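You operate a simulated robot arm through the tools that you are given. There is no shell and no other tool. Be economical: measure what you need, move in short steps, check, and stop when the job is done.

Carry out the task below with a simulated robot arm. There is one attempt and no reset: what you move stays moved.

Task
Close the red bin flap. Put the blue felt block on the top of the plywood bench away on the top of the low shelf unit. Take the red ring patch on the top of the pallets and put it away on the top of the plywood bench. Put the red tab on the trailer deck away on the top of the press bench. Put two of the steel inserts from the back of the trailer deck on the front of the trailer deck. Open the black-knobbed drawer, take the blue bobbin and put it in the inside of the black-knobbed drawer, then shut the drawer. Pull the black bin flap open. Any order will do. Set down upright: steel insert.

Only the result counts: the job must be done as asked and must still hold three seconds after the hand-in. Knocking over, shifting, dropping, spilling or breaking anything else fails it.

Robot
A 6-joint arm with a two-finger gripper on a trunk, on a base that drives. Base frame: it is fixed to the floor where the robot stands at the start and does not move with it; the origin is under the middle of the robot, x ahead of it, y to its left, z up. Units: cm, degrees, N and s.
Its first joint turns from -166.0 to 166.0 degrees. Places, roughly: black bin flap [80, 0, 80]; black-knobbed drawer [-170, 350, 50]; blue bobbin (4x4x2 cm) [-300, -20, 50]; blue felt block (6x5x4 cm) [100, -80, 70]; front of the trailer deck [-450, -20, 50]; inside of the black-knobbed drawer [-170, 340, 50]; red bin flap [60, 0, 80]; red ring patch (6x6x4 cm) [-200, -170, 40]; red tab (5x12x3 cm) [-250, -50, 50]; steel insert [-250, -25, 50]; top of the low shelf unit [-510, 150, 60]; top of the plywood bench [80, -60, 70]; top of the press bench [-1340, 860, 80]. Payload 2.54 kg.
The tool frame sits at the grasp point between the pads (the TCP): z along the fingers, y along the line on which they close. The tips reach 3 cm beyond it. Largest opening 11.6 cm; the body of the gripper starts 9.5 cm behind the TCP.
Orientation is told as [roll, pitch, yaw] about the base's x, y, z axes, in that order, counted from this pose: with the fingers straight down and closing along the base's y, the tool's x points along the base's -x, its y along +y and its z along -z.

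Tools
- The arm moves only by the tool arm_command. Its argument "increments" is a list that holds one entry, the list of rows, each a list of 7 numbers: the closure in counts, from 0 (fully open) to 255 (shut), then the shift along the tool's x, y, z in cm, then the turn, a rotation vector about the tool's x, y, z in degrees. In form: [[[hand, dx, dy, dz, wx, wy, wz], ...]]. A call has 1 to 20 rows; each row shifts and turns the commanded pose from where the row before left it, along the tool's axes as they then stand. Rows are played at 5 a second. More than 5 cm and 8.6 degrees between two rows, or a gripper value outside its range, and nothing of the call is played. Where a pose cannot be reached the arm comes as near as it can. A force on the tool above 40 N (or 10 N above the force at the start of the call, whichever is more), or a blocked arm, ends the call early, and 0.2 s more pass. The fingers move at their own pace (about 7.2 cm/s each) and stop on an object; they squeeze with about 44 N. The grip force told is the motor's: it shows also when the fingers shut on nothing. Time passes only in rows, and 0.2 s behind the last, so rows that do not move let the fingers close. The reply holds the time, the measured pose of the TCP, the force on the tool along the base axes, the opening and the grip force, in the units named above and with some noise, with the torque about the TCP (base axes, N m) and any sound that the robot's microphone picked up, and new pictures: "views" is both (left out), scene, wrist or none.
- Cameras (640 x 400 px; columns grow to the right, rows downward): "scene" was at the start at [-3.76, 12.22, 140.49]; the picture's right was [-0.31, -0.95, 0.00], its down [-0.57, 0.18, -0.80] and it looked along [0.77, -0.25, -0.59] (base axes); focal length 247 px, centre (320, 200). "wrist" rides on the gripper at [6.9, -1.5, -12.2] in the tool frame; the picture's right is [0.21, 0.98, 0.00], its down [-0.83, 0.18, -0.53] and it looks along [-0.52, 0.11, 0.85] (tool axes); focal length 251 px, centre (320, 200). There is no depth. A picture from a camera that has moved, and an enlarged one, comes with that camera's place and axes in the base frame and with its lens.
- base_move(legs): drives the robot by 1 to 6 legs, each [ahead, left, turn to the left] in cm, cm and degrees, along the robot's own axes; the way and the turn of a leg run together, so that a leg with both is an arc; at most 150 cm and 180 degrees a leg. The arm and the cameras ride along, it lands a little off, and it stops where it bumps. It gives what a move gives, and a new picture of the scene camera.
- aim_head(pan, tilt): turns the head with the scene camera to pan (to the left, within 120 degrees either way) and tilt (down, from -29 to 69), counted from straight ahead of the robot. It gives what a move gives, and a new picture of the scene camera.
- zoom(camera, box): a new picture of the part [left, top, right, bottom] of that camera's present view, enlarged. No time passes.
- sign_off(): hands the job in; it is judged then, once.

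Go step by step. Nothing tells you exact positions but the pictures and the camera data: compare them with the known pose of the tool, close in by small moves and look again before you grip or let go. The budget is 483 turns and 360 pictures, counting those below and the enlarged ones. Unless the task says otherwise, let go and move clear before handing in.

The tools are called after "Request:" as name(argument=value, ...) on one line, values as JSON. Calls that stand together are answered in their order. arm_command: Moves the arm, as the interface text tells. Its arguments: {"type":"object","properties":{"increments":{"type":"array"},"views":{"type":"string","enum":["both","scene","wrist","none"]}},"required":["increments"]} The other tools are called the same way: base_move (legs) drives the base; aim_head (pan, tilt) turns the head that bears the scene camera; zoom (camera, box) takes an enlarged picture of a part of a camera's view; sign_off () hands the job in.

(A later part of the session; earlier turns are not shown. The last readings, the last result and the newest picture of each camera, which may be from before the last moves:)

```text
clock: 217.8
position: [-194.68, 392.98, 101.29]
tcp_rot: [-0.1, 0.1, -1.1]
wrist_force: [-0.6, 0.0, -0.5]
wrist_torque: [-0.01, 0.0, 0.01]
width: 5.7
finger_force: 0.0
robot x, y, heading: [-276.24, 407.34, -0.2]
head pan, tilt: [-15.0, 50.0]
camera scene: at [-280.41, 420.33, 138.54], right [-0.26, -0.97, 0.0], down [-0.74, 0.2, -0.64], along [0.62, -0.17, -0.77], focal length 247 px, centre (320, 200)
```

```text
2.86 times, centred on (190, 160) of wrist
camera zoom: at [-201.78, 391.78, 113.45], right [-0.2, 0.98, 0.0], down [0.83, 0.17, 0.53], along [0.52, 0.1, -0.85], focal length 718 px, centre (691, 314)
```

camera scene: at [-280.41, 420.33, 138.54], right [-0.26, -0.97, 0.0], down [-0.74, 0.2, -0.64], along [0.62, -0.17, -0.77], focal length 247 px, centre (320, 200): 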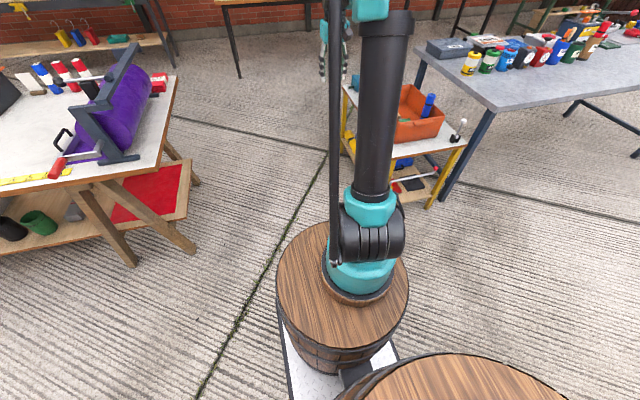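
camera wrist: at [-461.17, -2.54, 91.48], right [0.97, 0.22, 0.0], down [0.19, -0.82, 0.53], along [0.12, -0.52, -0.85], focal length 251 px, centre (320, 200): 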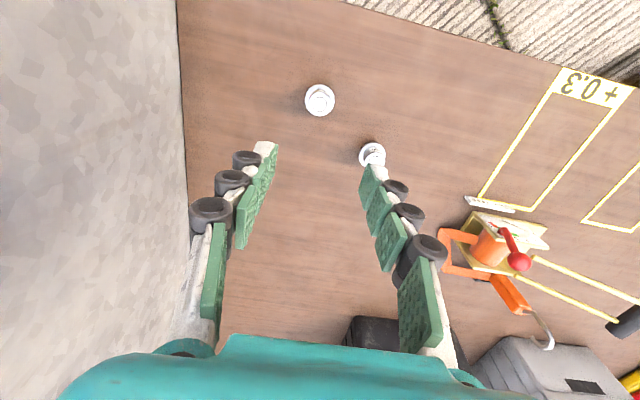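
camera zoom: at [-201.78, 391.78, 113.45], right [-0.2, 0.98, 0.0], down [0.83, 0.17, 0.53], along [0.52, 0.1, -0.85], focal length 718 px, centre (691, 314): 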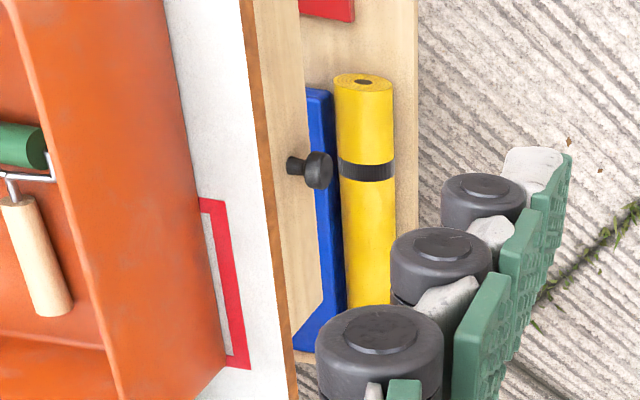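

Found it: the drawer front sits under the tabletop on the +y side (x -189…-152, y≈360), with a black knob near (-171, 362, 50). I'll move the base to about (-255, 403), turn the tool so the fingers close along x, and view the knob.

Request:
base_move(legs=[[21, -4, 0]])

Request:
arm_command(increments=[[[130, 0, 0, 0, 0, 0, 8.4], [130, 0, 0, 0, 0, 0, 8.4], [130, 0, 0, 0, 0, 0, 8.4], [130, 0, 0, 0, 0, 0, 8.4], [130, 0, 0, 0, 0, 0, 8.4], [130, 0, 0, 0, 0, 0, 8.4], [130, 0, 0, 0, 0, 0, 8.4], [130, 0, 0, 0, 0, 0, 8.4], [130, 0, 0, 0, 0, 0, 8.4], [130, 0, 0, 0, 0, 0, 8.4], [130, 0, 0, 0, 0, 0, 5], [130, 0, 0, 3, 0, 0, 0], [130, 0, 0, 4, 0, 0, 0], [130, 0, 0, 4, 0, 0, 0], [130, 0, 0, 4, 0, 0, 0], [130, 0, 0, 0, 0, 0, 0]]], views="wrist")

```text
clock: 219.5
position: [-173.76, 389.03, 101.31]
tcp_rot: [-0.1, 0.1, -0.9]
wrist_force: [0.6, 0.7, 0.1]
wrist_torque: [0.02, -0.05, 0.01]
width: 5.71
finger_force: 0.0
robot x, y, heading: [-254.81, 403.7, -0.1]
head pan, tilt: [-15.0, 50.0]
camera scene: at [-259.49, 416.35, 138.54], right [-0.26, -0.97, 0.0], down [-0.74, 0.2, -0.64], along [0.62, -0.17, -0.77], focal length 247 px, centre (320, 200)
```

scene: 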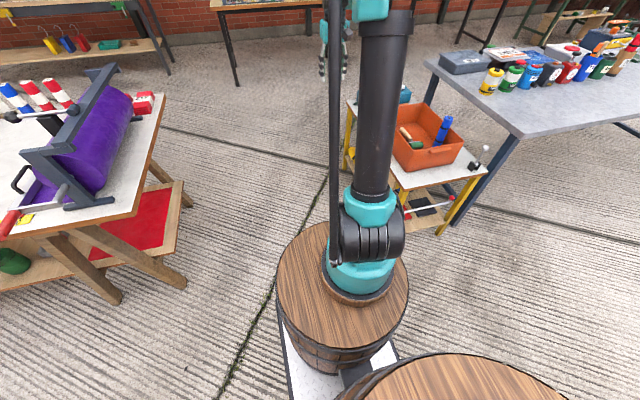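

```text
clock: 222.9
position: [-173.82, 389.02, 86.24]
tcp_rot: [-0.1, -0.1, -90.0]
wrist_force: [0.0, 0.4, -0.7]
wrist_torque: [0.01, 0.04, 0.03]
width: 5.69
finger_force: 0.0
robot x, y, heading: [-254.76, 403.76, 0.1]
head pan, tilt: [-15.0, 50.0]
camera wrist: at [-175.34, 396.06, 98.36], right [0.98, 0.21, 0.0], down [0.18, -0.82, 0.54], along [0.12, -0.52, -0.84], focal length 251 px, centre (320, 200)
```

wrist: 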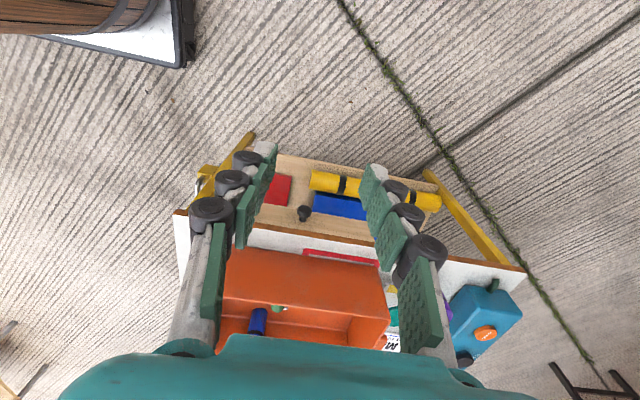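

The knob is at about (-171.5, 362.7, 50.3). I'll move out in front of it at y≈367 and lower, then check.

Request:
arm_command(increments=[[[130, -4.4, 0.5, 0, 0, 0, 0], [130, -4.4, 0.5, 0, 0, 0, 0], [130, -4.4, 0.5, 0, 0, 0, 0], [130, -4.4, 0.5, 0, 0, 0, 0], [130, -4.4, 0.3, 0, 0, 0, 0], [130, 0, 0, 5, 0, 0, 0], [130, 0, 0, 5, 0, 0, 0], [130, 0, 0, 5, 0, 0, 0], [130, 0, 0, 5, 0, 0, 0], [130, 0, 0, 5, 0, 0, 0], [130, 0, 0, 0, 0, 0, 0]]])

```text
clock: 225.3
position: [-171.56, 367.02, 61.24]
tcp_rot: [0.0, -0.1, -90.0]
wrist_force: [-0.3, -0.5, -0.4]
wrist_torque: [0.01, 0.0, 0.0]
width: 5.66
finger_force: 0.0
robot x, y, heading: [-254.97, 403.4, 0.3]
head pan, tilt: [-15.0, 50.0]
camera scene: at [-259.49, 416.34, 138.54], right [-0.26, -0.97, 0.0], down [-0.74, 0.2, -0.64], along [0.62, -0.17, -0.77], focal length 247 px, centre (320, 200)
camera wrist: at [-173.08, 374.05, 73.4], right [0.98, 0.21, 0.0], down [0.18, -0.82, 0.54], along [0.12, -0.52, -0.84], focal length 251 px, centre (320, 200)
```

scene: 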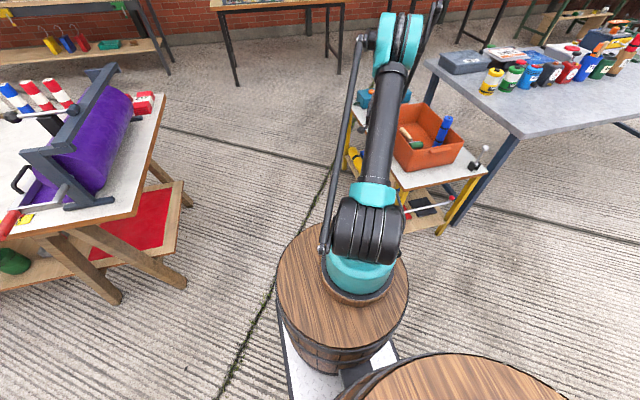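
wrist: 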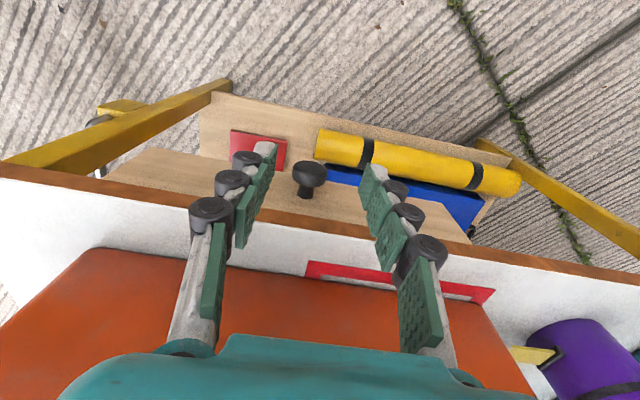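

The knob is centred between the fingers. I'll move in to y≈363.2, lower to straddle it, and close.

Request:
arm_command(increments=[[[130, -1.9, 0, 2, 0, 0, 0], [130, -1.9, 0, 2, 0, 0, 0], [130, 0, 0, 3, 0, 0, 0], [130, 0, 0, 2.7, 0, 0, 0], [130, 0, 0, 0, 0, 0, 0]]], views="wrist")

```text
clock: 226.5
position: [-171.44, 363.12, 51.65]
tcp_rot: [0.0, -0.1, -90.0]
wrist_force: [0.6, 0.9, -0.5]
wrist_torque: [0.0, 0.0, 0.02]
width: 5.67
finger_force: 0.1
robot x, y, heading: [-254.9, 403.15, 0.1]
head pan, tilt: [-15.0, 50.0]
camera wrist: at [-173.06, 370.19, 63.77], right [0.98, 0.21, 0.0], down [0.18, -0.82, 0.54], along [0.12, -0.52, -0.84], focal length 251 px, centre (320, 200)
```

wrist: 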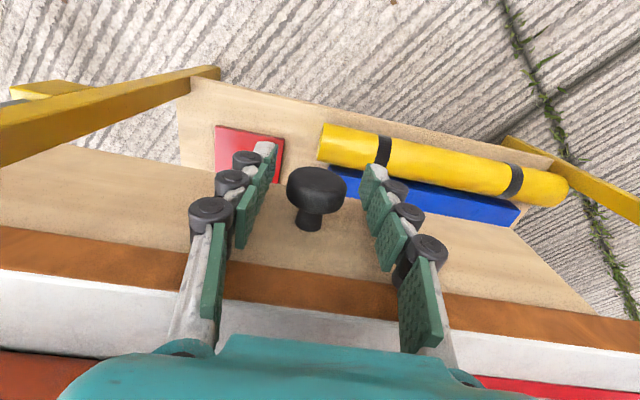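

The knob sits between the pads. Close on it.

Request:
arm_command(increments=[[[180, 0, 0, 0, 0, 0, 0], [220, 0, 0, 0, 0, 0, 0], [220, 0, 0, 0, 0, 0, 0], [220, 0, 0, 0, 0, 0, 0]]], views="wrist")

```text
clock: 227.5
position: [-171.49, 363.13, 51.48]
tcp_rot: [-0.2, -0.2, -90.0]
wrist_force: [-37.3, 7.9, -11.3]
wrist_torque: [0.13, 0.02, -0.22]
width: 3.14
finger_force: 44.8
robot x, y, heading: [-255.15, 403.21, 0.2]
head pan, tilt: [-15.0, 50.0]
camera wrist: at [-173.19, 370.18, 63.8], right [0.98, 0.21, 0.0], down [0.18, -0.83, 0.53], along [0.11, -0.52, -0.85], focal length 251 px, centre (320, 200)
```

wrist: 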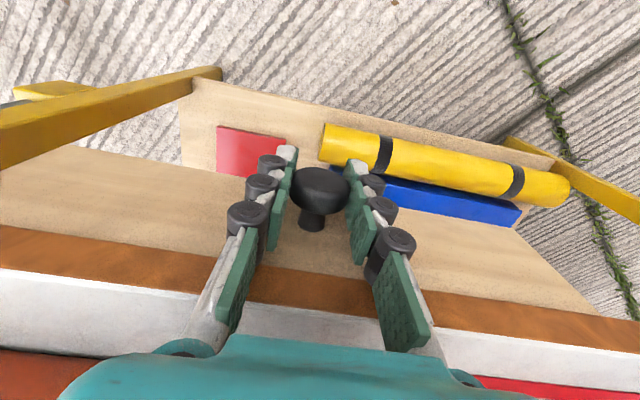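

Gripped (3.1 cm), with a slight sideways load. I'll ease 0.2 cm in -x and pull toward +y gently.

Request:
arm_command(increments=[[[220, 0, -0.25, 0, 0, 0, 0], [220, 0.8, 0, 0, 0, 0, 0], [220, 1, 0, 0, 0, 0, 0], [220, 1.2, 0, 0, 0, 0, 0], [220, 1.5, 0, 0, 0, 0, 0], [220, 1.5, 0, 0, 0, 0, 0], [220, 0, 0, 0, 0, 0, 0]]], views="wrist")

```text
clock: 229.1
position: [-171.57, 369.23, 51.64]
tcp_rot: [0.2, -0.1, -89.9]
wrist_force: [11.6, -1.3, 8.5]
wrist_torque: [0.04, 0.01, 0.07]
width: 3.11
finger_force: 45.2
robot x, y, heading: [-254.69, 403.41, -0.2]
head pan, tilt: [-15.0, 50.0]
camera wrist: at [-173.28, 376.3, 63.79], right [0.98, 0.22, 0.0], down [0.18, -0.82, 0.54], along [0.12, -0.52, -0.84], focal length 251 px, centre (320, 200)
```

wrist: 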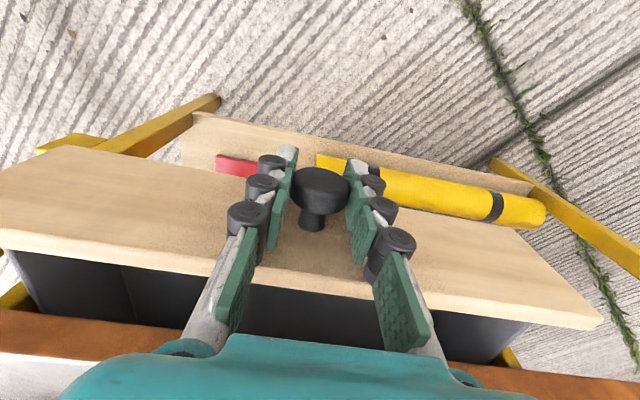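

The drawer slides open. I'll pull further.

Request:
arm_command(increments=[[[220, 1.5, 0, 0, 0, 0, 0], [220, 1.5, 0, 0, 0, 0, 0], [220, 1.5, 0, 0, 0, 0, 0], [220, 1.5, 0, 0, 0, 0, 0], [220, 1.5, 0, 0, 0, 0, 0], [220, 1.5, 0, 0, 0, 0, 0], [220, 1.5, 0, 0, 0, 0, 0], [220, 1.5, 0, 0, 0, 0, 0], [220, 1.5, 0, 0, 0, 0, 0], [220, 0, 0, 0, 0, 0, 0]]], views="wrist")

```text
clock: 230.4
position: [-171.59, 376.79, 51.59]
tcp_rot: [0.3, -0.1, -90.0]
wrist_force: [1.6, -0.8, -1.5]
wrist_torque: [0.19, -0.05, 0.16]
width: 3.1
finger_force: 44.8
robot x, y, heading: [-254.77, 403.1, 0.1]
head pan, tilt: [-15.0, 50.0]
stopped in row 6: the force on the tool passed its limit at 40 N (the readings are from after the stop); the commanded pose is now the measured one
camera wrist: at [-173.29, 383.92, 63.78], right [0.98, 0.22, 0.0], down [0.18, -0.82, 0.54], along [0.12, -0.52, -0.84], focal length 251 px, centre (320, 200)
```

wrist: 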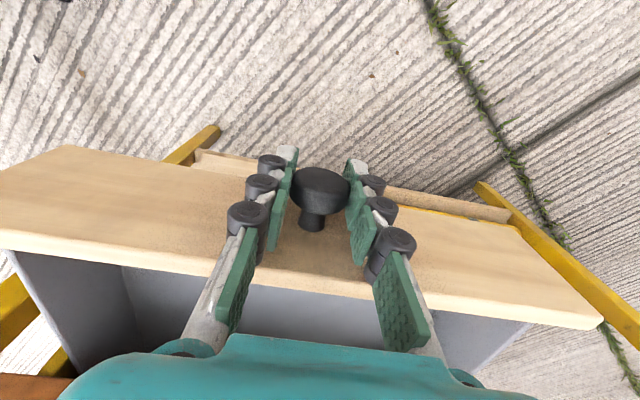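

The drawer has reached its stop, about 14 cm open. Release the knob, rise, and look inside.

Request:
arm_command(increments=[[[150, 0, 0, 0, 0, 0, 0], [130, 0, 0, 0, 0, 0, 0], [130, 0, 0, -4, 0, 0, 0], [130, 0, 0, -5, 0, 0, 0], [130, 0, 0, -5, 0, 0, 0], [130, 0, 0, -5, 0, 0, 0], [130, 3, 0, -4, 0, 0, 0], [130, 3, 0, -4, 0, 0, 0], [130, 3, 0, -4, 0, 0, 0]]], views="wrist")

```text
clock: 232.4
position: [-171.63, 385.93, 82.56]
tcp_rot: [0.2, -0.2, -89.9]
wrist_force: [0.5, -0.9, 0.5]
wrist_torque: [0.02, 0.05, -0.02]
width: 5.62
finger_force: 0.1
robot x, y, heading: [-254.46, 403.48, 0.0]
head pan, tilt: [-15.0, 50.0]
camera wrist: at [-173.34, 393.06, 94.67], right [0.98, 0.21, 0.0], down [0.18, -0.82, 0.54], along [0.12, -0.52, -0.84], focal length 251 px, centre (320, 200)
```

wrist: 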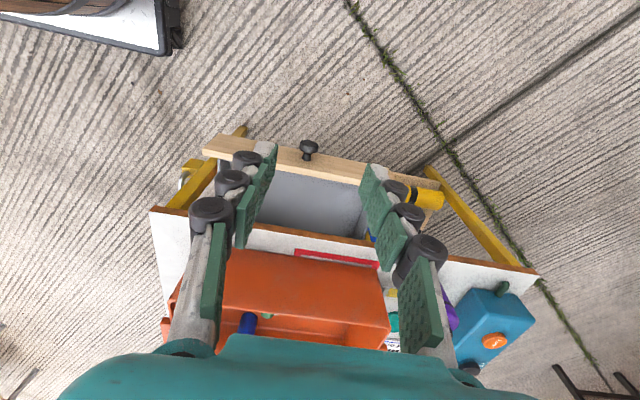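

The drawer is open about 12 cm. Now I'll raise the arm and drive back to the trailer for the bobbin at about (-302, -20.5).

Request:
arm_command(increments=[[[130, 0, 0, -5, 0, 0, 0], [130, 0, 0, -5, 0, 0, 0], [130, 0, 0, -5, 0, 0, 0], [130, 0, 0, -4, 0, 0, 0]]], views="none")

Request:
base_move(legs=[[-21, 0, 0], [0, 0, -88.5], [150, 0, 0], [150, 0, 0]])

Request:
aim_head(pan=10, tilt=40)

```text
clock: 233.4
position: [-171.86, 386.03, 101.72]
tcp_rot: [0.2, -0.1, -89.9]
wrist_force: [-0.3, 0.2, 0.3]
wrist_torque: [-0.02, 0.0, -0.02]
width: 5.68
finger_force: 0.1
robot x, y, heading: [-254.82, 403.59, -0.0]
head pan, tilt: [-15.0, 50.0]
```

```text
clock: 252.8
position: [-280.69, 21.08, 101.63]
tcp_rot: [0.2, -0.1, -177.9]
wrist_force: [0.1, 0.1, -0.1]
wrist_torque: [-0.01, -0.01, 0.0]
width: 5.68
finger_force: 0.0
robot x, y, heading: [-266.32, 104.7, -87.9]
head pan, tilt: [-15.0, 50.0]
camera scene: at [-253.49, 109.53, 138.54], right [-0.97, 0.22, 0.0], down [0.17, 0.75, -0.64], along [-0.14, -0.63, -0.77], focal length 247 px, centre (320, 200)
```

scene: 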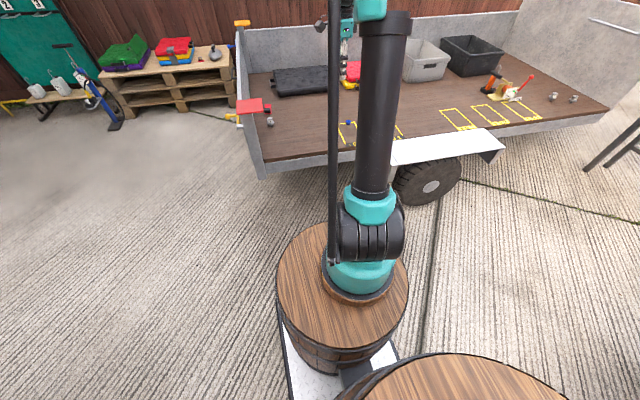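

```text
clock: 253.7
position: [-280.73, 20.98, 101.64]
tcp_rot: [0.2, -0.1, -177.8]
wrist_force: [0.2, -0.3, 0.1]
wrist_torque: [0.0, -0.04, -0.01]
width: 5.68
finger_force: 0.0
robot x, y, heading: [-266.13, 104.55, -87.5]
head pan, tilt: [10.0, 40.0]
camera scene: at [-249.99, 108.73, 139.96], right [-0.98, -0.21, 0.0], down [-0.13, 0.63, -0.77], along [0.16, -0.75, -0.64], focal length 247 px, centre (320, 200)
```

scene: 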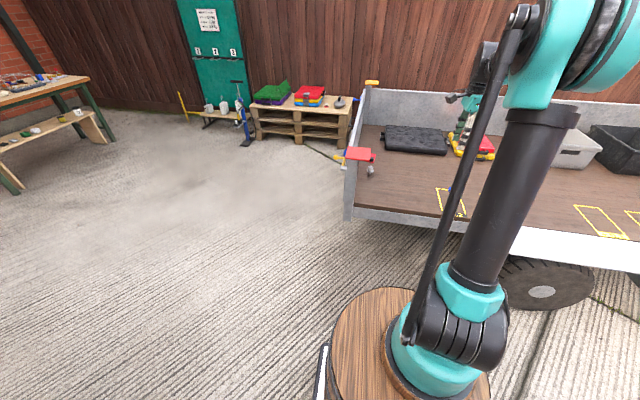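

Move in to about (-283, 72).

Request:
base_move(legs=[[32, -17, 0]])

Request:
zoom(camera="wrist", box=[0, 0, 640, 400])

```text
clock: 256.0
position: [-296.28, -11.67, 101.7]
tcp_rot: [0.2, -0.1, -177.9]
wrist_force: [-0.7, -0.5, 0.2]
wrist_torque: [0.03, 0.01, -0.01]
width: 5.7
finger_force: 0.1
robot x, y, heading: [-281.94, 72.07, -88.2]
head pan, tilt: [10.0, 40.0]
camera scene: at [-265.66, 76.11, 139.96], right [-0.98, -0.21, 0.0], down [-0.14, 0.63, -0.77], along [0.16, -0.75, -0.64], focal length 247 px, centre (320, 200)
```

scene: 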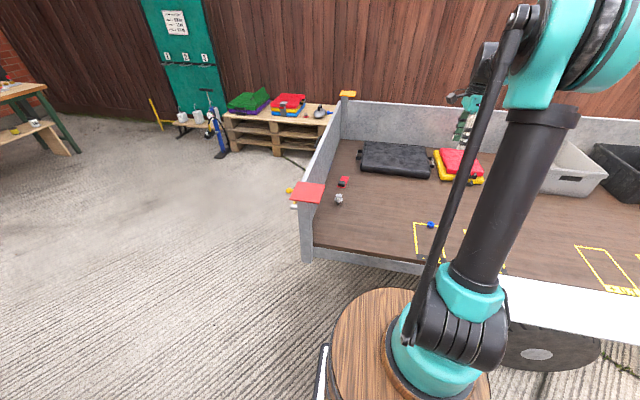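

```text
1.00 times, centred on (320, 200) of wrist (not enlarged: the box is as wide or as high as the picture)
camera zoom: at [-289.62, -9.67, 113.77], right [0.25, -0.97, 0.0], down [-0.82, -0.21, 0.54], along [-0.52, -0.14, -0.84], focal length 251 px, centre (320, 200)
```

zoom: 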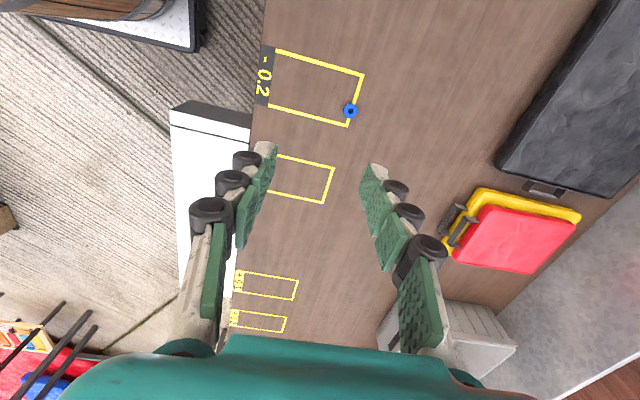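

The bobbin is at (-301.5, -20.8). I'll go above it and lower to z≈64 for a check.

Request:
arm_command(increments=[[[120, -2.6, 4, 0, 0, 0, 0], [120, -2.6, 4, 0, 0, 0, 0], [120, 0, 1.1, 4.5, 0, 0, 0], [120, 0, 0, 5, 0, 0, 0], [120, 0, 0, 5, 0, 0, 0], [120, 0, 0, 5, 0, 0, 0], [120, 0, 0, 5, 0, 0, 0], [120, 0, 0, 5, 0, 0, 0], [120, 0, 0, 5, 0, 0, 0], [120, 0, 0, 3, 0, 0, 0], [120, 0, 0, 0, 0, 0, 0]]], views="wrist")

```text
clock: 258.4
position: [-301.25, -20.9, 64.08]
tcp_rot: [0.1, -0.2, -177.8]
wrist_force: [0.2, -0.3, 0.1]
wrist_torque: [-0.04, 0.01, 0.02]
width: 6.15
finger_force: 0.0
robot x, y, heading: [-281.9, 72.12, -88.0]
head pan, tilt: [10.0, 40.0]
camera wrist: at [-294.53, -19.03, 76.29], right [0.25, -0.97, 0.0], down [-0.82, -0.21, 0.54], along [-0.52, -0.14, -0.84], focal length 251 px, centre (320, 200)
```

wrist: 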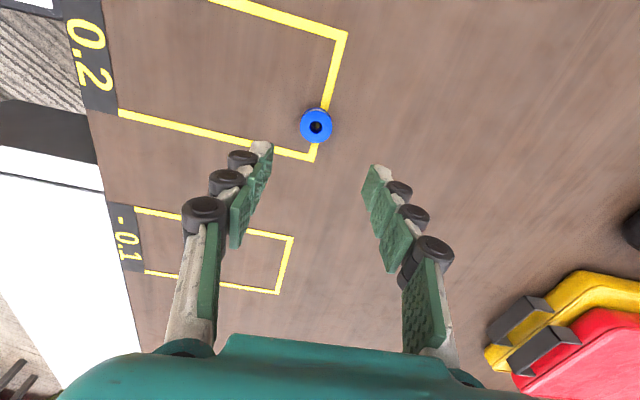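

Centred. I'll lower to 54 and check the tips against the deck.

Request:
arm_command(increments=[[[150, 0, -0.3, 4, 0, 0, 0], [150, 0, 0, 4, 0, 0, 0], [150, 0, 0, 2, 0, 0, 0], [150, 0, 0, 0, 0, 0, 0]]], views="wrist")

```text
clock: 259.4
position: [-301.33, -20.73, 54.11]
tcp_rot: [0.3, 0.0, -177.9]
wrist_force: [0.0, -0.3, -0.4]
wrist_torque: [0.04, 0.03, -0.01]
width: 4.8
finger_force: 0.2
robot x, y, heading: [-281.76, 72.25, -87.6]
head pan, tilt: [10.0, 40.0]
camera wrist: at [-294.51, -18.77, 66.29], right [0.25, -0.97, 0.0], down [-0.82, -0.21, 0.54], along [-0.52, -0.14, -0.84], focal length 251 px, centre (320, 200)
```

wrist: 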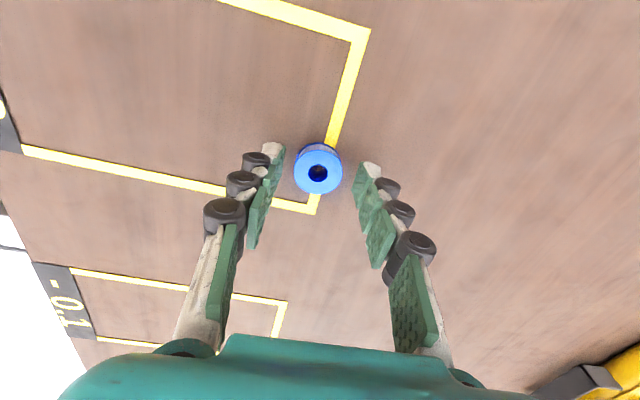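

The tips straddle the bobbin. Lower 0.4 cm more and close.

Request:
arm_command(increments=[[[150, 0, 0, 0.4, 0, 0, 0], [190, 0, 0, 0, 0, 0, 0], [210, 0, 0, 0, 0, 0, 0], [210, 0, 0, 0, 0, 0, 0], [210, 0, 0, 0, 0, 0, 0]]], views="wrist")

```text
clock: 260.6
position: [-301.32, -20.73, 53.91]
tcp_rot: [0.3, -0.1, -177.9]
wrist_force: [-0.4, -0.6, 1.1]
wrist_torque: [-0.02, 0.05, 0.05]
width: 2.94
finger_force: 43.8
robot x, y, heading: [-281.99, 71.95, -87.9]
head pan, tilt: [10.0, 40.0]
camera wrist: at [-294.53, -18.78, 65.92], right [0.25, -0.97, 0.0], down [-0.82, -0.21, 0.54], along [-0.52, -0.14, -0.84], focal length 251 px, centre (320, 200)
```

wrist: 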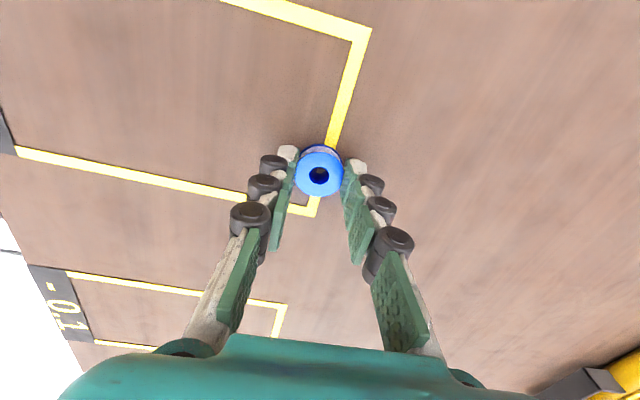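

Gripped at 2.94 cm. Lift and check.

Request:
arm_command(increments=[[[210, 0, 0, -1, 0, 0, 0], [210, 0, 0, -3, 0, 0, 0], [210, 0, 0, -5, 0, 0, 0], [210, 0, 0, -5, 0, 0, 0], [210, 0, 0, -5, 0, 0, 0], [210, 0, 0, -5, 0, 0, 0], [210, 0, 0, -5, 0, 0, 0], [210, 0, 0, -5, 0, 0, 0], [210, 0, 0, -5, 0, 0, 0], [210, 5, 0, 0, 0, 0, 0], [210, 0, -5, 0, 0, 0, 0], [210, 0, -5, 0, 0, 0, 0]]], views="wrist")

```text
clock: 263.2
position: [-296.64, -10.44, 92.66]
tcp_rot: [0.2, -0.1, -177.9]
wrist_force: [-0.1, 0.1, -0.6]
wrist_torque: [-0.01, 0.0, 0.02]
width: 2.92
finger_force: 44.0
robot x, y, heading: [-282.25, 72.18, -87.8]
head pan, tilt: [10.0, 40.0]
camera wrist: at [-289.85, -8.57, 104.82], right [0.25, -0.97, 0.0], down [-0.82, -0.21, 0.54], along [-0.52, -0.14, -0.84], focal length 251 px, centre (320, 200)
```

wrist: 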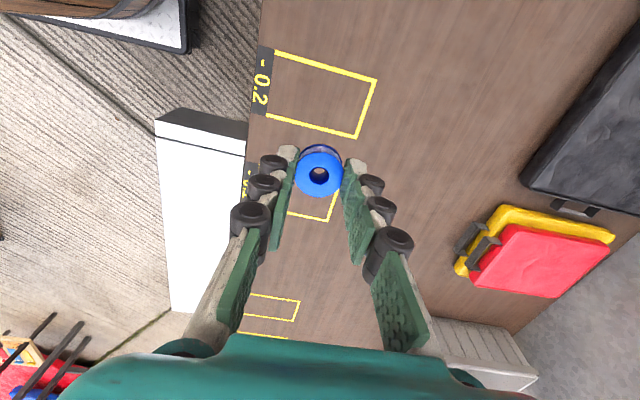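

Held. Raise and drive back to the drawer.

Request:
arm_command(increments=[[[210, 0, 0, -5, 0, 0, 0], [210, 0, 0, -4, 0, 0, 0]]], views="none")

Request:
base_move(legs=[[-32, 17, 0], [-150, 0, 0], [-150, 0, 0], [0, 0, 87.8]])

```text
clock: 263.8
position: [-296.69, -10.25, 101.65]
tcp_rot: [0.1, 0.0, -177.8]
wrist_force: [0.3, -0.3, -0.5]
wrist_torque: [0.07, -0.01, -0.01]
width: 2.94
finger_force: 43.9
robot x, y, heading: [-281.89, 72.37, -87.9]
head pan, tilt: [10.0, 40.0]
```

```text
clock: 283.8
position: [-194.66, 384.49, 101.68]
tcp_rot: [0.2, -0.1, -90.4]
wrist_force: [0.5, 0.9, 0.1]
wrist_torque: [0.0, 0.02, -0.03]
width: 2.93
finger_force: 44.5
robot x, y, heading: [-276.04, 402.77, -0.3]
head pan, tilt: [10.0, 40.0]
camera scene: at [-279.87, 419.27, 139.96], right [0.17, -0.99, 0.0], down [-0.63, -0.11, -0.77], along [0.76, 0.13, -0.64], focal length 247 px, centre (320, 200)
```

scene: 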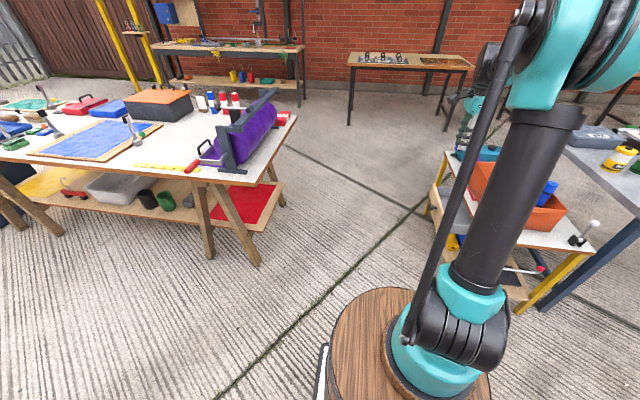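

Request:
base_move(legs=[[21, 1, 0]])

Request:
arm_command(increments=[[[210, -4.5, 0.7, 0, 0, 0, 0], [210, -4.5, 0.7, 0, 0, 0, 0], [210, -4, 0.6, 0, 0, 0, 0], [210, -4, 0, 2, 0, 0, 0], [210, 0, 0, 5, 0, 0, 0], [210, 0, 0, 5, 0, 0, 0], [210, 0, 0, 5, 0, 0, 0], [210, 0, 0, 5, 0, 0, 0], [210, 0, 0, 5, 0, 0, 0], [210, 0, 0, 0, 0, 0, 0]]], views="wrist")

```text
clock: 285.5
position: [-173.86, 385.38, 101.71]
tcp_rot: [0.2, -0.2, -90.5]
wrist_force: [0.0, 0.6, -0.3]
wrist_torque: [0.03, -0.02, -0.02]
width: 2.93
finger_force: 43.8
robot x, y, heading: [-255.62, 403.81, -0.6]
head pan, tilt: [10.0, 40.0]
camera scene: at [-259.01, 420.11, 139.96], right [0.17, -0.99, 0.0], down [-0.63, -0.11, -0.77], along [0.76, 0.13, -0.64], focal length 247 px, centre (320, 200)
```

scene: 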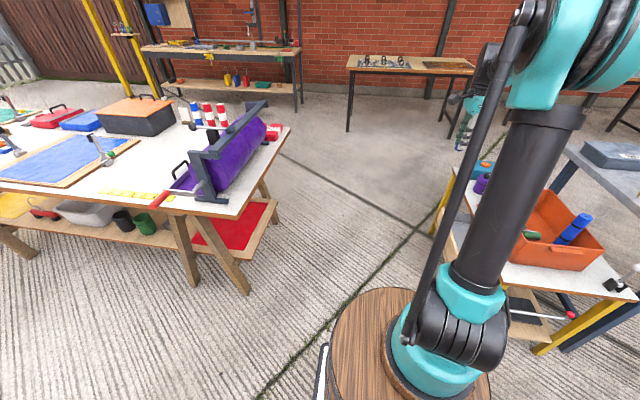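

```text
clock: 287.7
position: [-171.75, 368.2, 74.57]
tcp_rot: [0.2, -0.2, -90.5]
wrist_force: [-0.4, 0.3, 0.1]
wrist_torque: [-0.02, 0.03, 0.02]
width: 2.94
finger_force: 44.6
robot x, y, heading: [-255.96, 403.9, -0.6]
head pan, tilt: [10.0, 40.0]
camera wrist: at [-173.44, 375.24, 86.75], right [0.98, 0.21, 0.0], down [0.17, -0.83, 0.54], along [0.11, -0.52, -0.84], focal length 251 px, centre (320, 200)
```

wrist: 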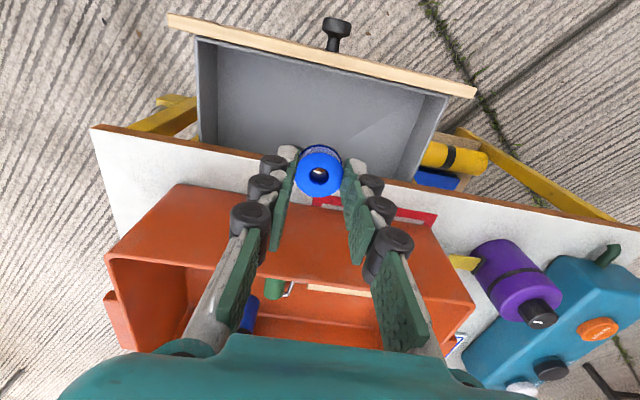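

The drawer is empty and the gripper is over the opening (y 361…373). I'll centre on y≈367 and lower carefully.

Request:
arm_command(increments=[[[210, -1, 0, 4, 0, 0, 0], [210, 0, 0, 5, 0, 0, 0], [210, 0, 0, 5, 0, 0, 0], [210, 0, 0, 5, 0, 0, 0], [210, 0, 0, 1.5, 0, 0, 0], [210, 0, 0, 0, 0, 0, 0]]], views="wrist")

```text
clock: 289.1
position: [-171.93, 367.09, 54.24]
tcp_rot: [0.2, -0.1, -90.6]
wrist_force: [-0.9, 0.8, -1.0]
wrist_torque: [0.0, 0.01, 0.02]
width: 2.92
finger_force: 43.5
robot x, y, heading: [-255.8, 403.68, -0.6]
head pan, tilt: [10.0, 40.0]
camera wrist: at [-173.58, 374.16, 66.38], right [0.98, 0.21, 0.0], down [0.17, -0.83, 0.54], along [0.11, -0.52, -0.84], focal length 251 px, centre (320, 200)
```

wrist: 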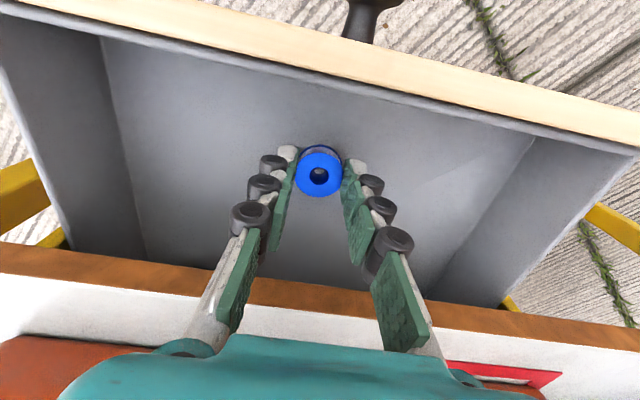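

Request:
arm_command(increments=[[[210, 0, 0, 0.5, 0, 0, 0], [210, 0, 0, 0.5, 0, 0, 0], [210, 0, 0, 0.5, 0, 0, 0], [210, 0, 0, 0.5, 0, 0, 0], [210, 0, 0, 0, 0, 0, 0]]], views="none")

Request:
arm_command(increments=[[[210, 0, 0, 0.4, 0, 0, 0], [210, 0, 0, 0.4, 0, 0, 0], [210, 0, 0, 0.4, 0, 0, 0], [210, 0, 0, 0, 0, 0, 0]]], views="wrist")

```text
clock: 290.3
position: [-171.87, 367.13, 52.35]
tcp_rot: [0.3, -0.2, -90.5]
wrist_force: [2.5, -0.8, 37.6]
wrist_torque: [-0.15, -0.1, 0.01]
width: 2.94
finger_force: 44.1
robot x, y, heading: [-255.4, 403.74, -0.3]
head pan, tilt: [10.0, 40.0]
```

```text
clock: 290.9
position: [-171.85, 367.23, 51.85]
tcp_rot: [0.2, -0.2, -90.5]
wrist_force: [-2.3, -0.5, 25.9]
wrist_torque: [0.0, 0.23, 0.01]
width: 2.92
finger_force: 44.5
robot x, y, heading: [-255.46, 404.21, -0.4]
head pan, tilt: [10.0, 40.0]
stopped in row 3: the force on the tool passed its limit at 55 N (the readings are from after the stop); the commanded pose is now the measured one
camera wrist: at [-173.53, 374.19, 63.92], right [0.98, 0.21, 0.0], down [0.17, -0.83, 0.54], along [0.11, -0.52, -0.84], focal length 251 px, centre (320, 200)
```

wrist: 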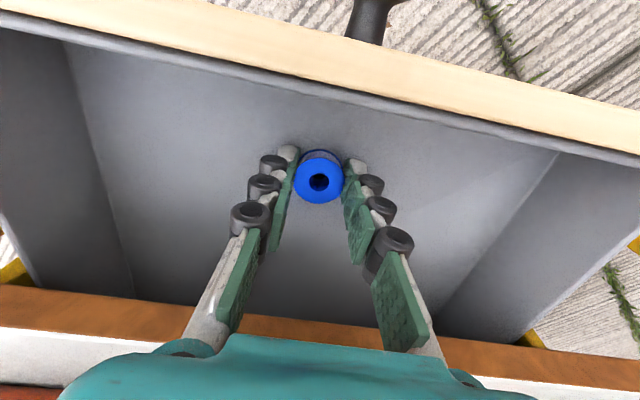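

It rests on the drawer floor. Open and lift away.

Request:
arm_command(increments=[[[195, 0, 0, -0.2, 0, 0, 0], [170, 0, 0, 0, 0, 0, 0], [150, 0, 0, 0, 0, 0, 0], [150, 0, 0, 0, 0, 0, 0], [150, 0, 0, -3, 0, 0, 0], [150, 0, 0, -5, 0, 0, 0], [150, 0, 0, -5, 0, 0, 0]]], views="wrist")

```text
clock: 292.5
position: [-172.0, 367.34, 64.77]
tcp_rot: [0.2, -0.1, -90.4]
wrist_force: [1.0, 0.0, 0.7]
wrist_torque: [-0.01, -0.03, 0.01]
width: 4.78
finger_force: 0.1
robot x, y, heading: [-255.6, 403.65, -0.6]
head pan, tilt: [10.0, 40.0]
camera wrist: at [-173.54, 374.34, 76.97], right [0.98, 0.21, 0.0], down [0.17, -0.83, 0.54], along [0.11, -0.52, -0.84], focal length 251 px, centre (320, 200)
```

wrist: 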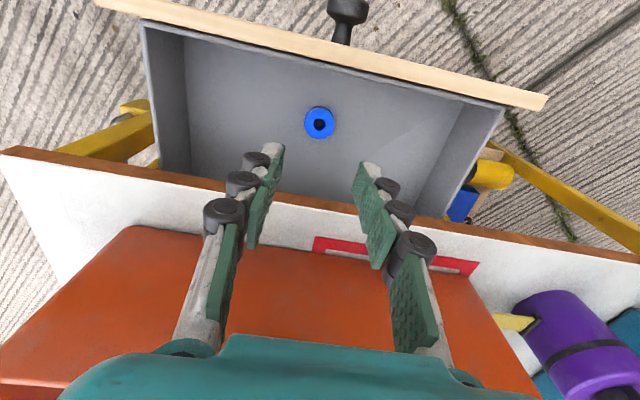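

The bobbin lies inside. Now I'll shut the fingers, go out in front of the knob, and push the drawer closed.

Request:
arm_command(increments=[[[255, 0, 0, -4, 0, 0, 0], [255, 5, 0, 0, 0, 0, 0], [255, 5, 0, 0, 0, 0, 0], [255, 5, 0, 0, 0, 0, 0], [255, 2, 0.3, 4, 0, 0, 0], [255, 0, 0, 5, 0, 0, 0], [255, 0, 0, 5, 0, 0, 0], [255, 0, 0, 2.5, 0, 0, 0], [255, 0, 0, 0, 0, 0, 0]]], views="wrist")

```text
clock: 294.5
position: [-171.41, 383.93, 52.17]
tcp_rot: [0.0, 0.0, -90.5]
wrist_force: [0.0, -0.4, -0.9]
wrist_torque: [0.01, 0.03, 0.0]
width: 0.0
finger_force: 28.6
robot x, y, heading: [-255.44, 403.81, -0.6]
head pan, tilt: [10.0, 40.0]
camera wrist: at [-173.01, 391.16, 64.34], right [0.98, 0.21, 0.0], down [0.17, -0.83, 0.54], along [0.11, -0.52, -0.84], focal length 251 px, centre (320, 200)
```

wrist: 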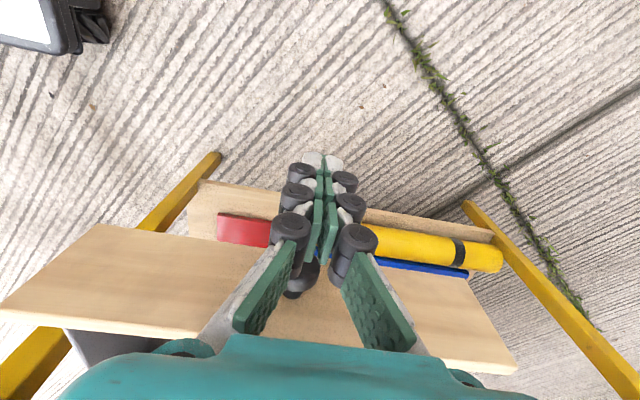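

Aligned in front of the knob. Push toward -y.

Request:
arm_command(increments=[[[255, -2, 0, 0, 0, 0, 0], [255, -2, 0, 0, 0, 0, 0], [255, -1.5, 0, 0, 0, 0, 0], [255, -1.5, 0, 0, 0, 0, 0], [255, -1.5, 0, 0, 0, 0, 0], [255, -1.5, 0, 0, 0, 0, 0], [255, -1.5, 0, 0, 0, 0, 0], [255, -1.5, 0, 0, 0, 0, 0], [255, 0, 0, 0, 0, 0, 0]]], views="wrist")

```text
clock: 296.5
position: [-171.56, 371.09, 52.23]
tcp_rot: [0.1, 0.0, -90.5]
wrist_force: [-0.5, 0.8, 0.0]
wrist_torque: [-0.02, 0.0, 0.02]
width: 0.0
finger_force: 28.8
robot x, y, heading: [-255.5, 403.81, -0.3]
head pan, tilt: [10.0, 40.0]
camera wrist: at [-173.18, 378.19, 64.45], right [0.98, 0.21, 0.0], down [0.17, -0.83, 0.54], along [0.11, -0.52, -0.84], focal length 251 px, centre (320, 200)
```

wrist: 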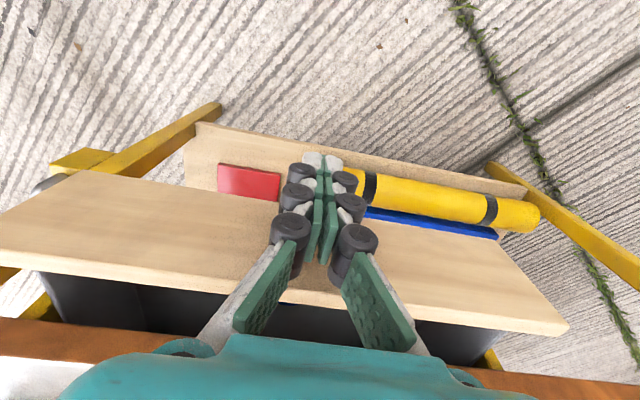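

It's closing. Continue until it stops.

Request:
arm_command(increments=[[[255, -1.2, 0, 0, 0, 0, 0], [255, -1.2, 0, 0, 0, 0, 0], [255, -1.2, 0, 0, 0, 0, 0], [255, -1, 0, 0, 0, 0, 0], [255, -0.7, 0, 0, 0, 0, 0], [255, -0.5, 0, 0, 0, 0, 0], [255, -0.4, 0, 0, 0, 0, 0], [255, -0.4, 0, 0, 0, 0, 0], [255, -0.4, 0, 0, 0, 0, 0], [255, 0, 0, 0, 0, 0, 0]]], views="wrist")

```text
clock: 298.5
position: [-171.59, 364.76, 52.3]
tcp_rot: [-0.1, 0.3, -90.2]
wrist_force: [-1.0, 4.1, 0.2]
wrist_torque: [0.06, 0.0, -0.03]
width: 0.62
finger_force: 29.0
robot x, y, heading: [-255.53, 404.03, -0.3]
head pan, tilt: [10.0, 40.0]
stopped in row 9: the force on the tool passed its limit at 46 N (the readings are from after the stop); the commanded pose is now the measured one
camera wrist: at [-173.19, 371.84, 64.48], right [0.98, 0.21, 0.0], down [0.18, -0.83, 0.53], along [0.11, -0.52, -0.85], focal length 251 px, centre (320, 200)
```

wrist: 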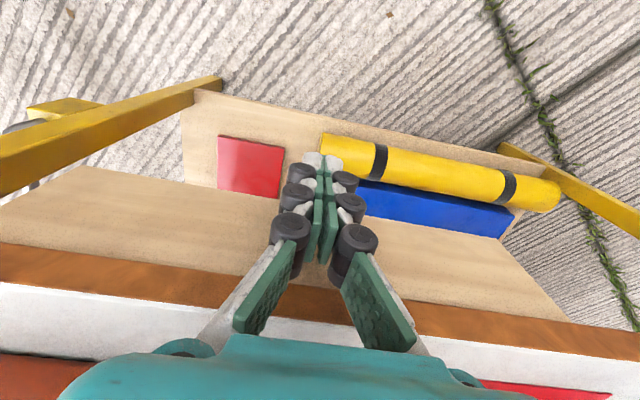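

The drawer is shut at its stop. Back off and rise.

Request:
arm_command(increments=[[[255, 2, 0, 0, 0, 0, 0], [255, 3, 0, 0, 0, 0, 0], [255, 3, 0, -3, 0, 0, 0], [200, 0, 0, -5, 0, 0, 0], [130, 0, 0, -5, 0, 0, 0], [130, 0, 0, -5, 0, 0, 0], [130, 0, 0, -5, 0, 0, 0], [130, 0, 0, -5, 0, 0, 0], [130, 0, 0, -5, 0, 0, 0], [130, 0, 0, -5, 0, 0, 0], [130, 0, 0, -5, 0, 0, 0], [130, 0, 0, -5, 0, 0, 0]]], views="wrist")

```text
clock: 301.1
position: [-171.58, 372.7, 100.37]
tcp_rot: [0.1, 0.3, -90.1]
wrist_force: [0.4, -0.3, -0.5]
wrist_torque: [0.0, -0.01, -0.01]
width: 5.71
finger_force: 0.0
robot x, y, heading: [-255.63, 403.84, -0.4]
head pan, tilt: [10.0, 40.0]
camera wrist: at [-173.14, 379.64, 112.56], right [0.98, 0.21, 0.0], down [0.18, -0.83, 0.53], along [0.11, -0.52, -0.85], focal length 251 px, centre (320, 200)
```

wrist: 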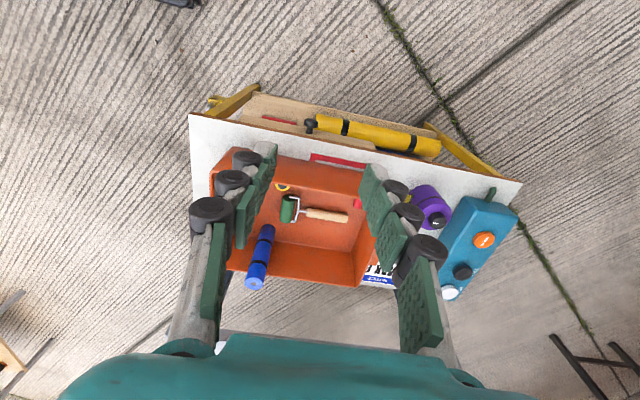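

The drawer is shut with the bobbin inside. Next is the red ring patch on the pallets. I'll drive back down the lane, then around the trailer's rear.

Request:
base_move(legs=[[-21, 0, 0], [0, 0, -89], [150, 0, 0], [150, 0, 0], [36, 0, 0], [0, 100, 0]])

Request:
aim_head(pan=5, tilt=35)

```text
clock: 327.3
position: [-214.12, -18.15, 100.27]
tcp_rot: [0.0, 0.3, 179.0]
wrist_force: [-0.3, 0.3, -0.9]
wrist_torque: [0.02, 0.0, 0.02]
width: 5.7
finger_force: 0.0
robot x, y, heading: [-181.88, 65.29, -91.1]
head pan, tilt: [10.0, 40.0]
camera scene: at [-165.43, 68.65, 139.96], right [-0.99, -0.15, 0.0], down [-0.1, 0.64, -0.77], along [0.12, -0.76, -0.64], focal length 247 px, centre (320, 200)
```

scene: 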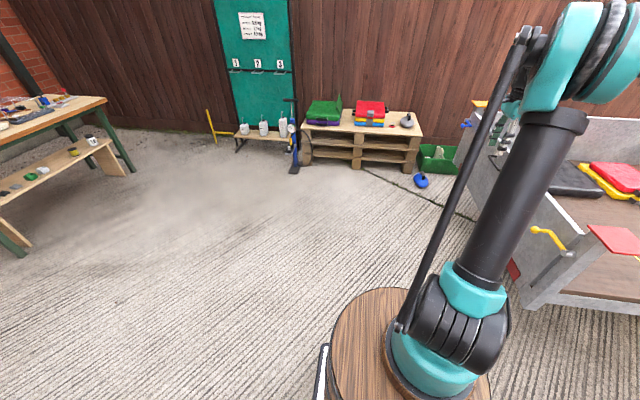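

```text
clock: 328.0
position: [-214.09, -18.11, 100.33]
tcp_rot: [0.0, 0.2, 179.0]
wrist_force: [-0.5, -0.7, -0.1]
wrist_torque: [-0.01, 0.0, -0.02]
width: 5.69
finger_force: 0.2
robot x, y, heading: [-181.81, 65.44, -91.4]
head pan, tilt: [5.0, 35.0]
camera scene: at [-166.14, 68.27, 140.71], right [-1.0, -0.07, 0.0], down [-0.04, 0.57, -0.82], along [0.06, -0.82, -0.57], focal length 247 px, centre (320, 200)
```

scene: 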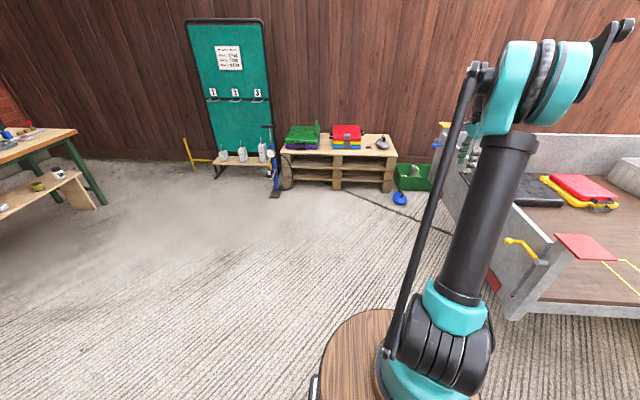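

Request:
base_move(legs=[[100, 10, 1.4], [36, 0, 0]])

Request:
zoom(camera="wrist", box=[0, 0, 640, 400])

Request:
aim_head(pan=0, tilt=45)

```text
clock: 335.1
position: [-202.04, -154.54, 100.38]
tcp_rot: [0.0, 0.3, -179.5]
wrist_force: [0.5, -0.2, -1.1]
wrist_torque: [-0.03, 0.0, 0.01]
width: 5.68
finger_force: 0.0
robot x, y, heading: [-171.93, -70.1, -89.5]
head pan, tilt: [5.0, 35.0]
camera scene: at [-156.49, -66.85, 140.72], right [-1.0, -0.1, 0.0], down [-0.05, 0.57, -0.82], along [0.08, -0.82, -0.57], focal length 247 px, centre (320, 200)
```

scene: 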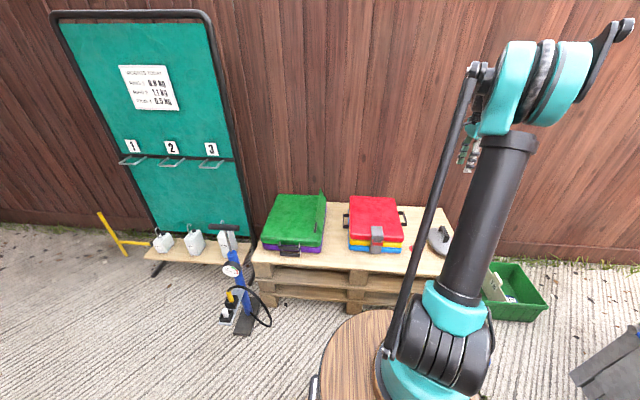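

```text
1.00 times, centred on (320, 200) of wrist (not enlarged: the box is as wide or as high as the picture)
camera zoom: at [-195.25, -152.7, 112.51], right [0.23, -0.97, 0.0], down [-0.83, -0.19, 0.53], along [-0.52, -0.12, -0.85], focal length 251 px, centre (320, 200)
```

zoom: 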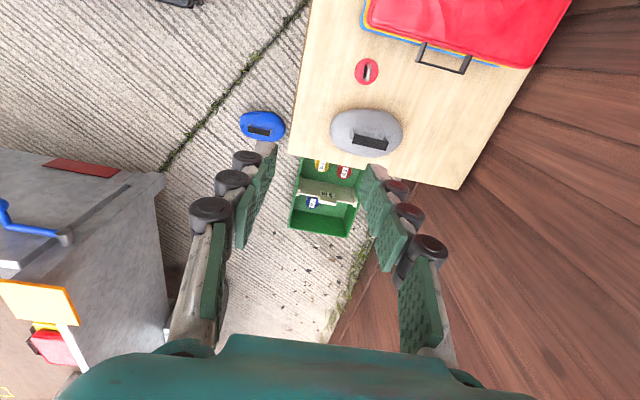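

```text
clock: 335.8
position: [-201.95, -154.39, 100.36]
tcp_rot: [0.0, 0.3, -179.4]
wrist_force: [-0.5, -0.3, -0.3]
wrist_torque: [-0.02, 0.04, 0.0]
width: 5.69
finger_force: 0.0
robot x, y, heading: [-171.91, -69.92, -89.8]
head pan, tilt: [0.0, 45.0]
camera scene: at [-157.26, -66.21, 139.24], right [-1.0, -0.01, 0.0], down [-0.01, 0.71, -0.71], along [0.01, -0.71, -0.71], focal length 247 px, centre (320, 200)
```

scene: 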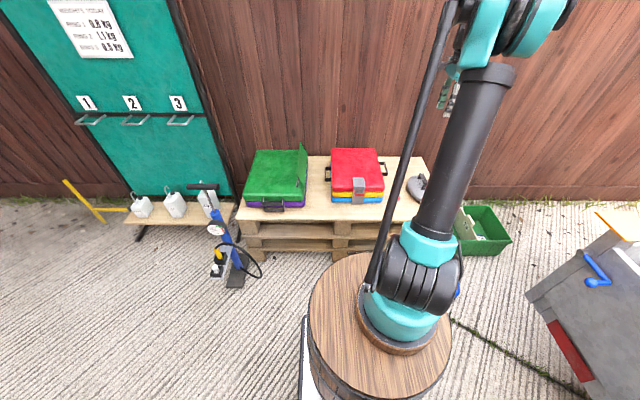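

The ring patch is at about (-198.4, -165.5) on the pallet, next to the grey stone. I'll move 6 cm closer and take the tool above it.

Request:
base_move(legs=[[6, 0, 0]])

Request:
arm_command(increments=[[[140, 3.6, 2.5, 0, 0, 0, 0], [140, 0, 2.4, 4, 0, 0, 0], [140, 0, 0, 5, 0, 0, 0], [140, 0, 0, 5, 0, 0, 0], [140, 0, 0, 5, 0, 0, 0], [140, 0, 0, 5, 0, 0, 0], [140, 0, 0, 5, 0, 0, 0], [140, 0, 0, 5, 0, 0, 0], [140, 0, 0, 5, 0, 0, 0], [140, 0, 0, 0, 0, 0, 0]]], views="wrist")

```text
clock: 336.8
position: [-201.99, -160.57, 100.31]
tcp_rot: [0.0, 0.2, -179.4]
wrist_force: [1.4, 0.2, 0.2]
wrist_torque: [0.01, 0.03, -0.01]
width: 5.68
finger_force: 0.0
robot x, y, heading: [-171.98, -76.01, -90.0]
head pan, tilt: [0.0, 45.0]
camera scene: at [-157.22, -72.26, 139.24], right [-1.0, -0.01, 0.0], down [-0.01, 0.71, -0.71], along [0.01, -0.71, -0.71], focal length 247 px, centre (320, 200)
```

scene: 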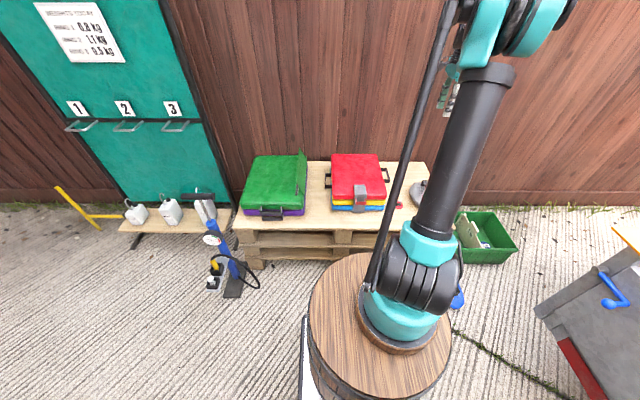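

```text
clock: 339.0
position: [-198.03, -165.55, 61.42]
tcp_rot: [0.0, 0.4, -179.4]
wrist_force: [-0.2, 0.1, 0.8]
wrist_torque: [0.0, -0.01, 0.0]
width: 5.22
finger_force: 0.1
robot x, y, heading: [-172.37, -76.54, -89.7]
head pan, tilt: [0.0, 45.0]
camera wrist: at [-191.4, -163.68, 73.54], right [0.23, -0.97, 0.0], down [-0.83, -0.19, 0.53], along [-0.52, -0.12, -0.85], focal length 251 px, centre (320, 200)
```

wrist: 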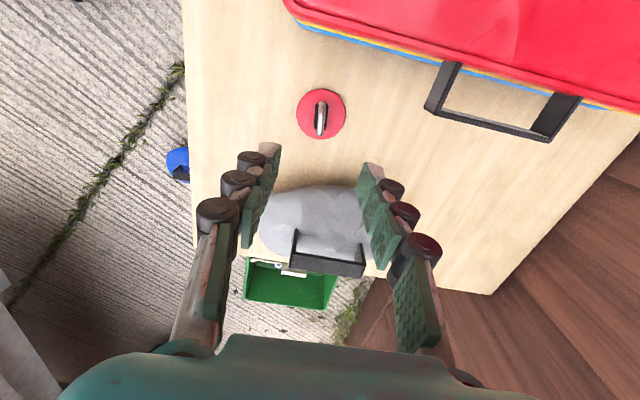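

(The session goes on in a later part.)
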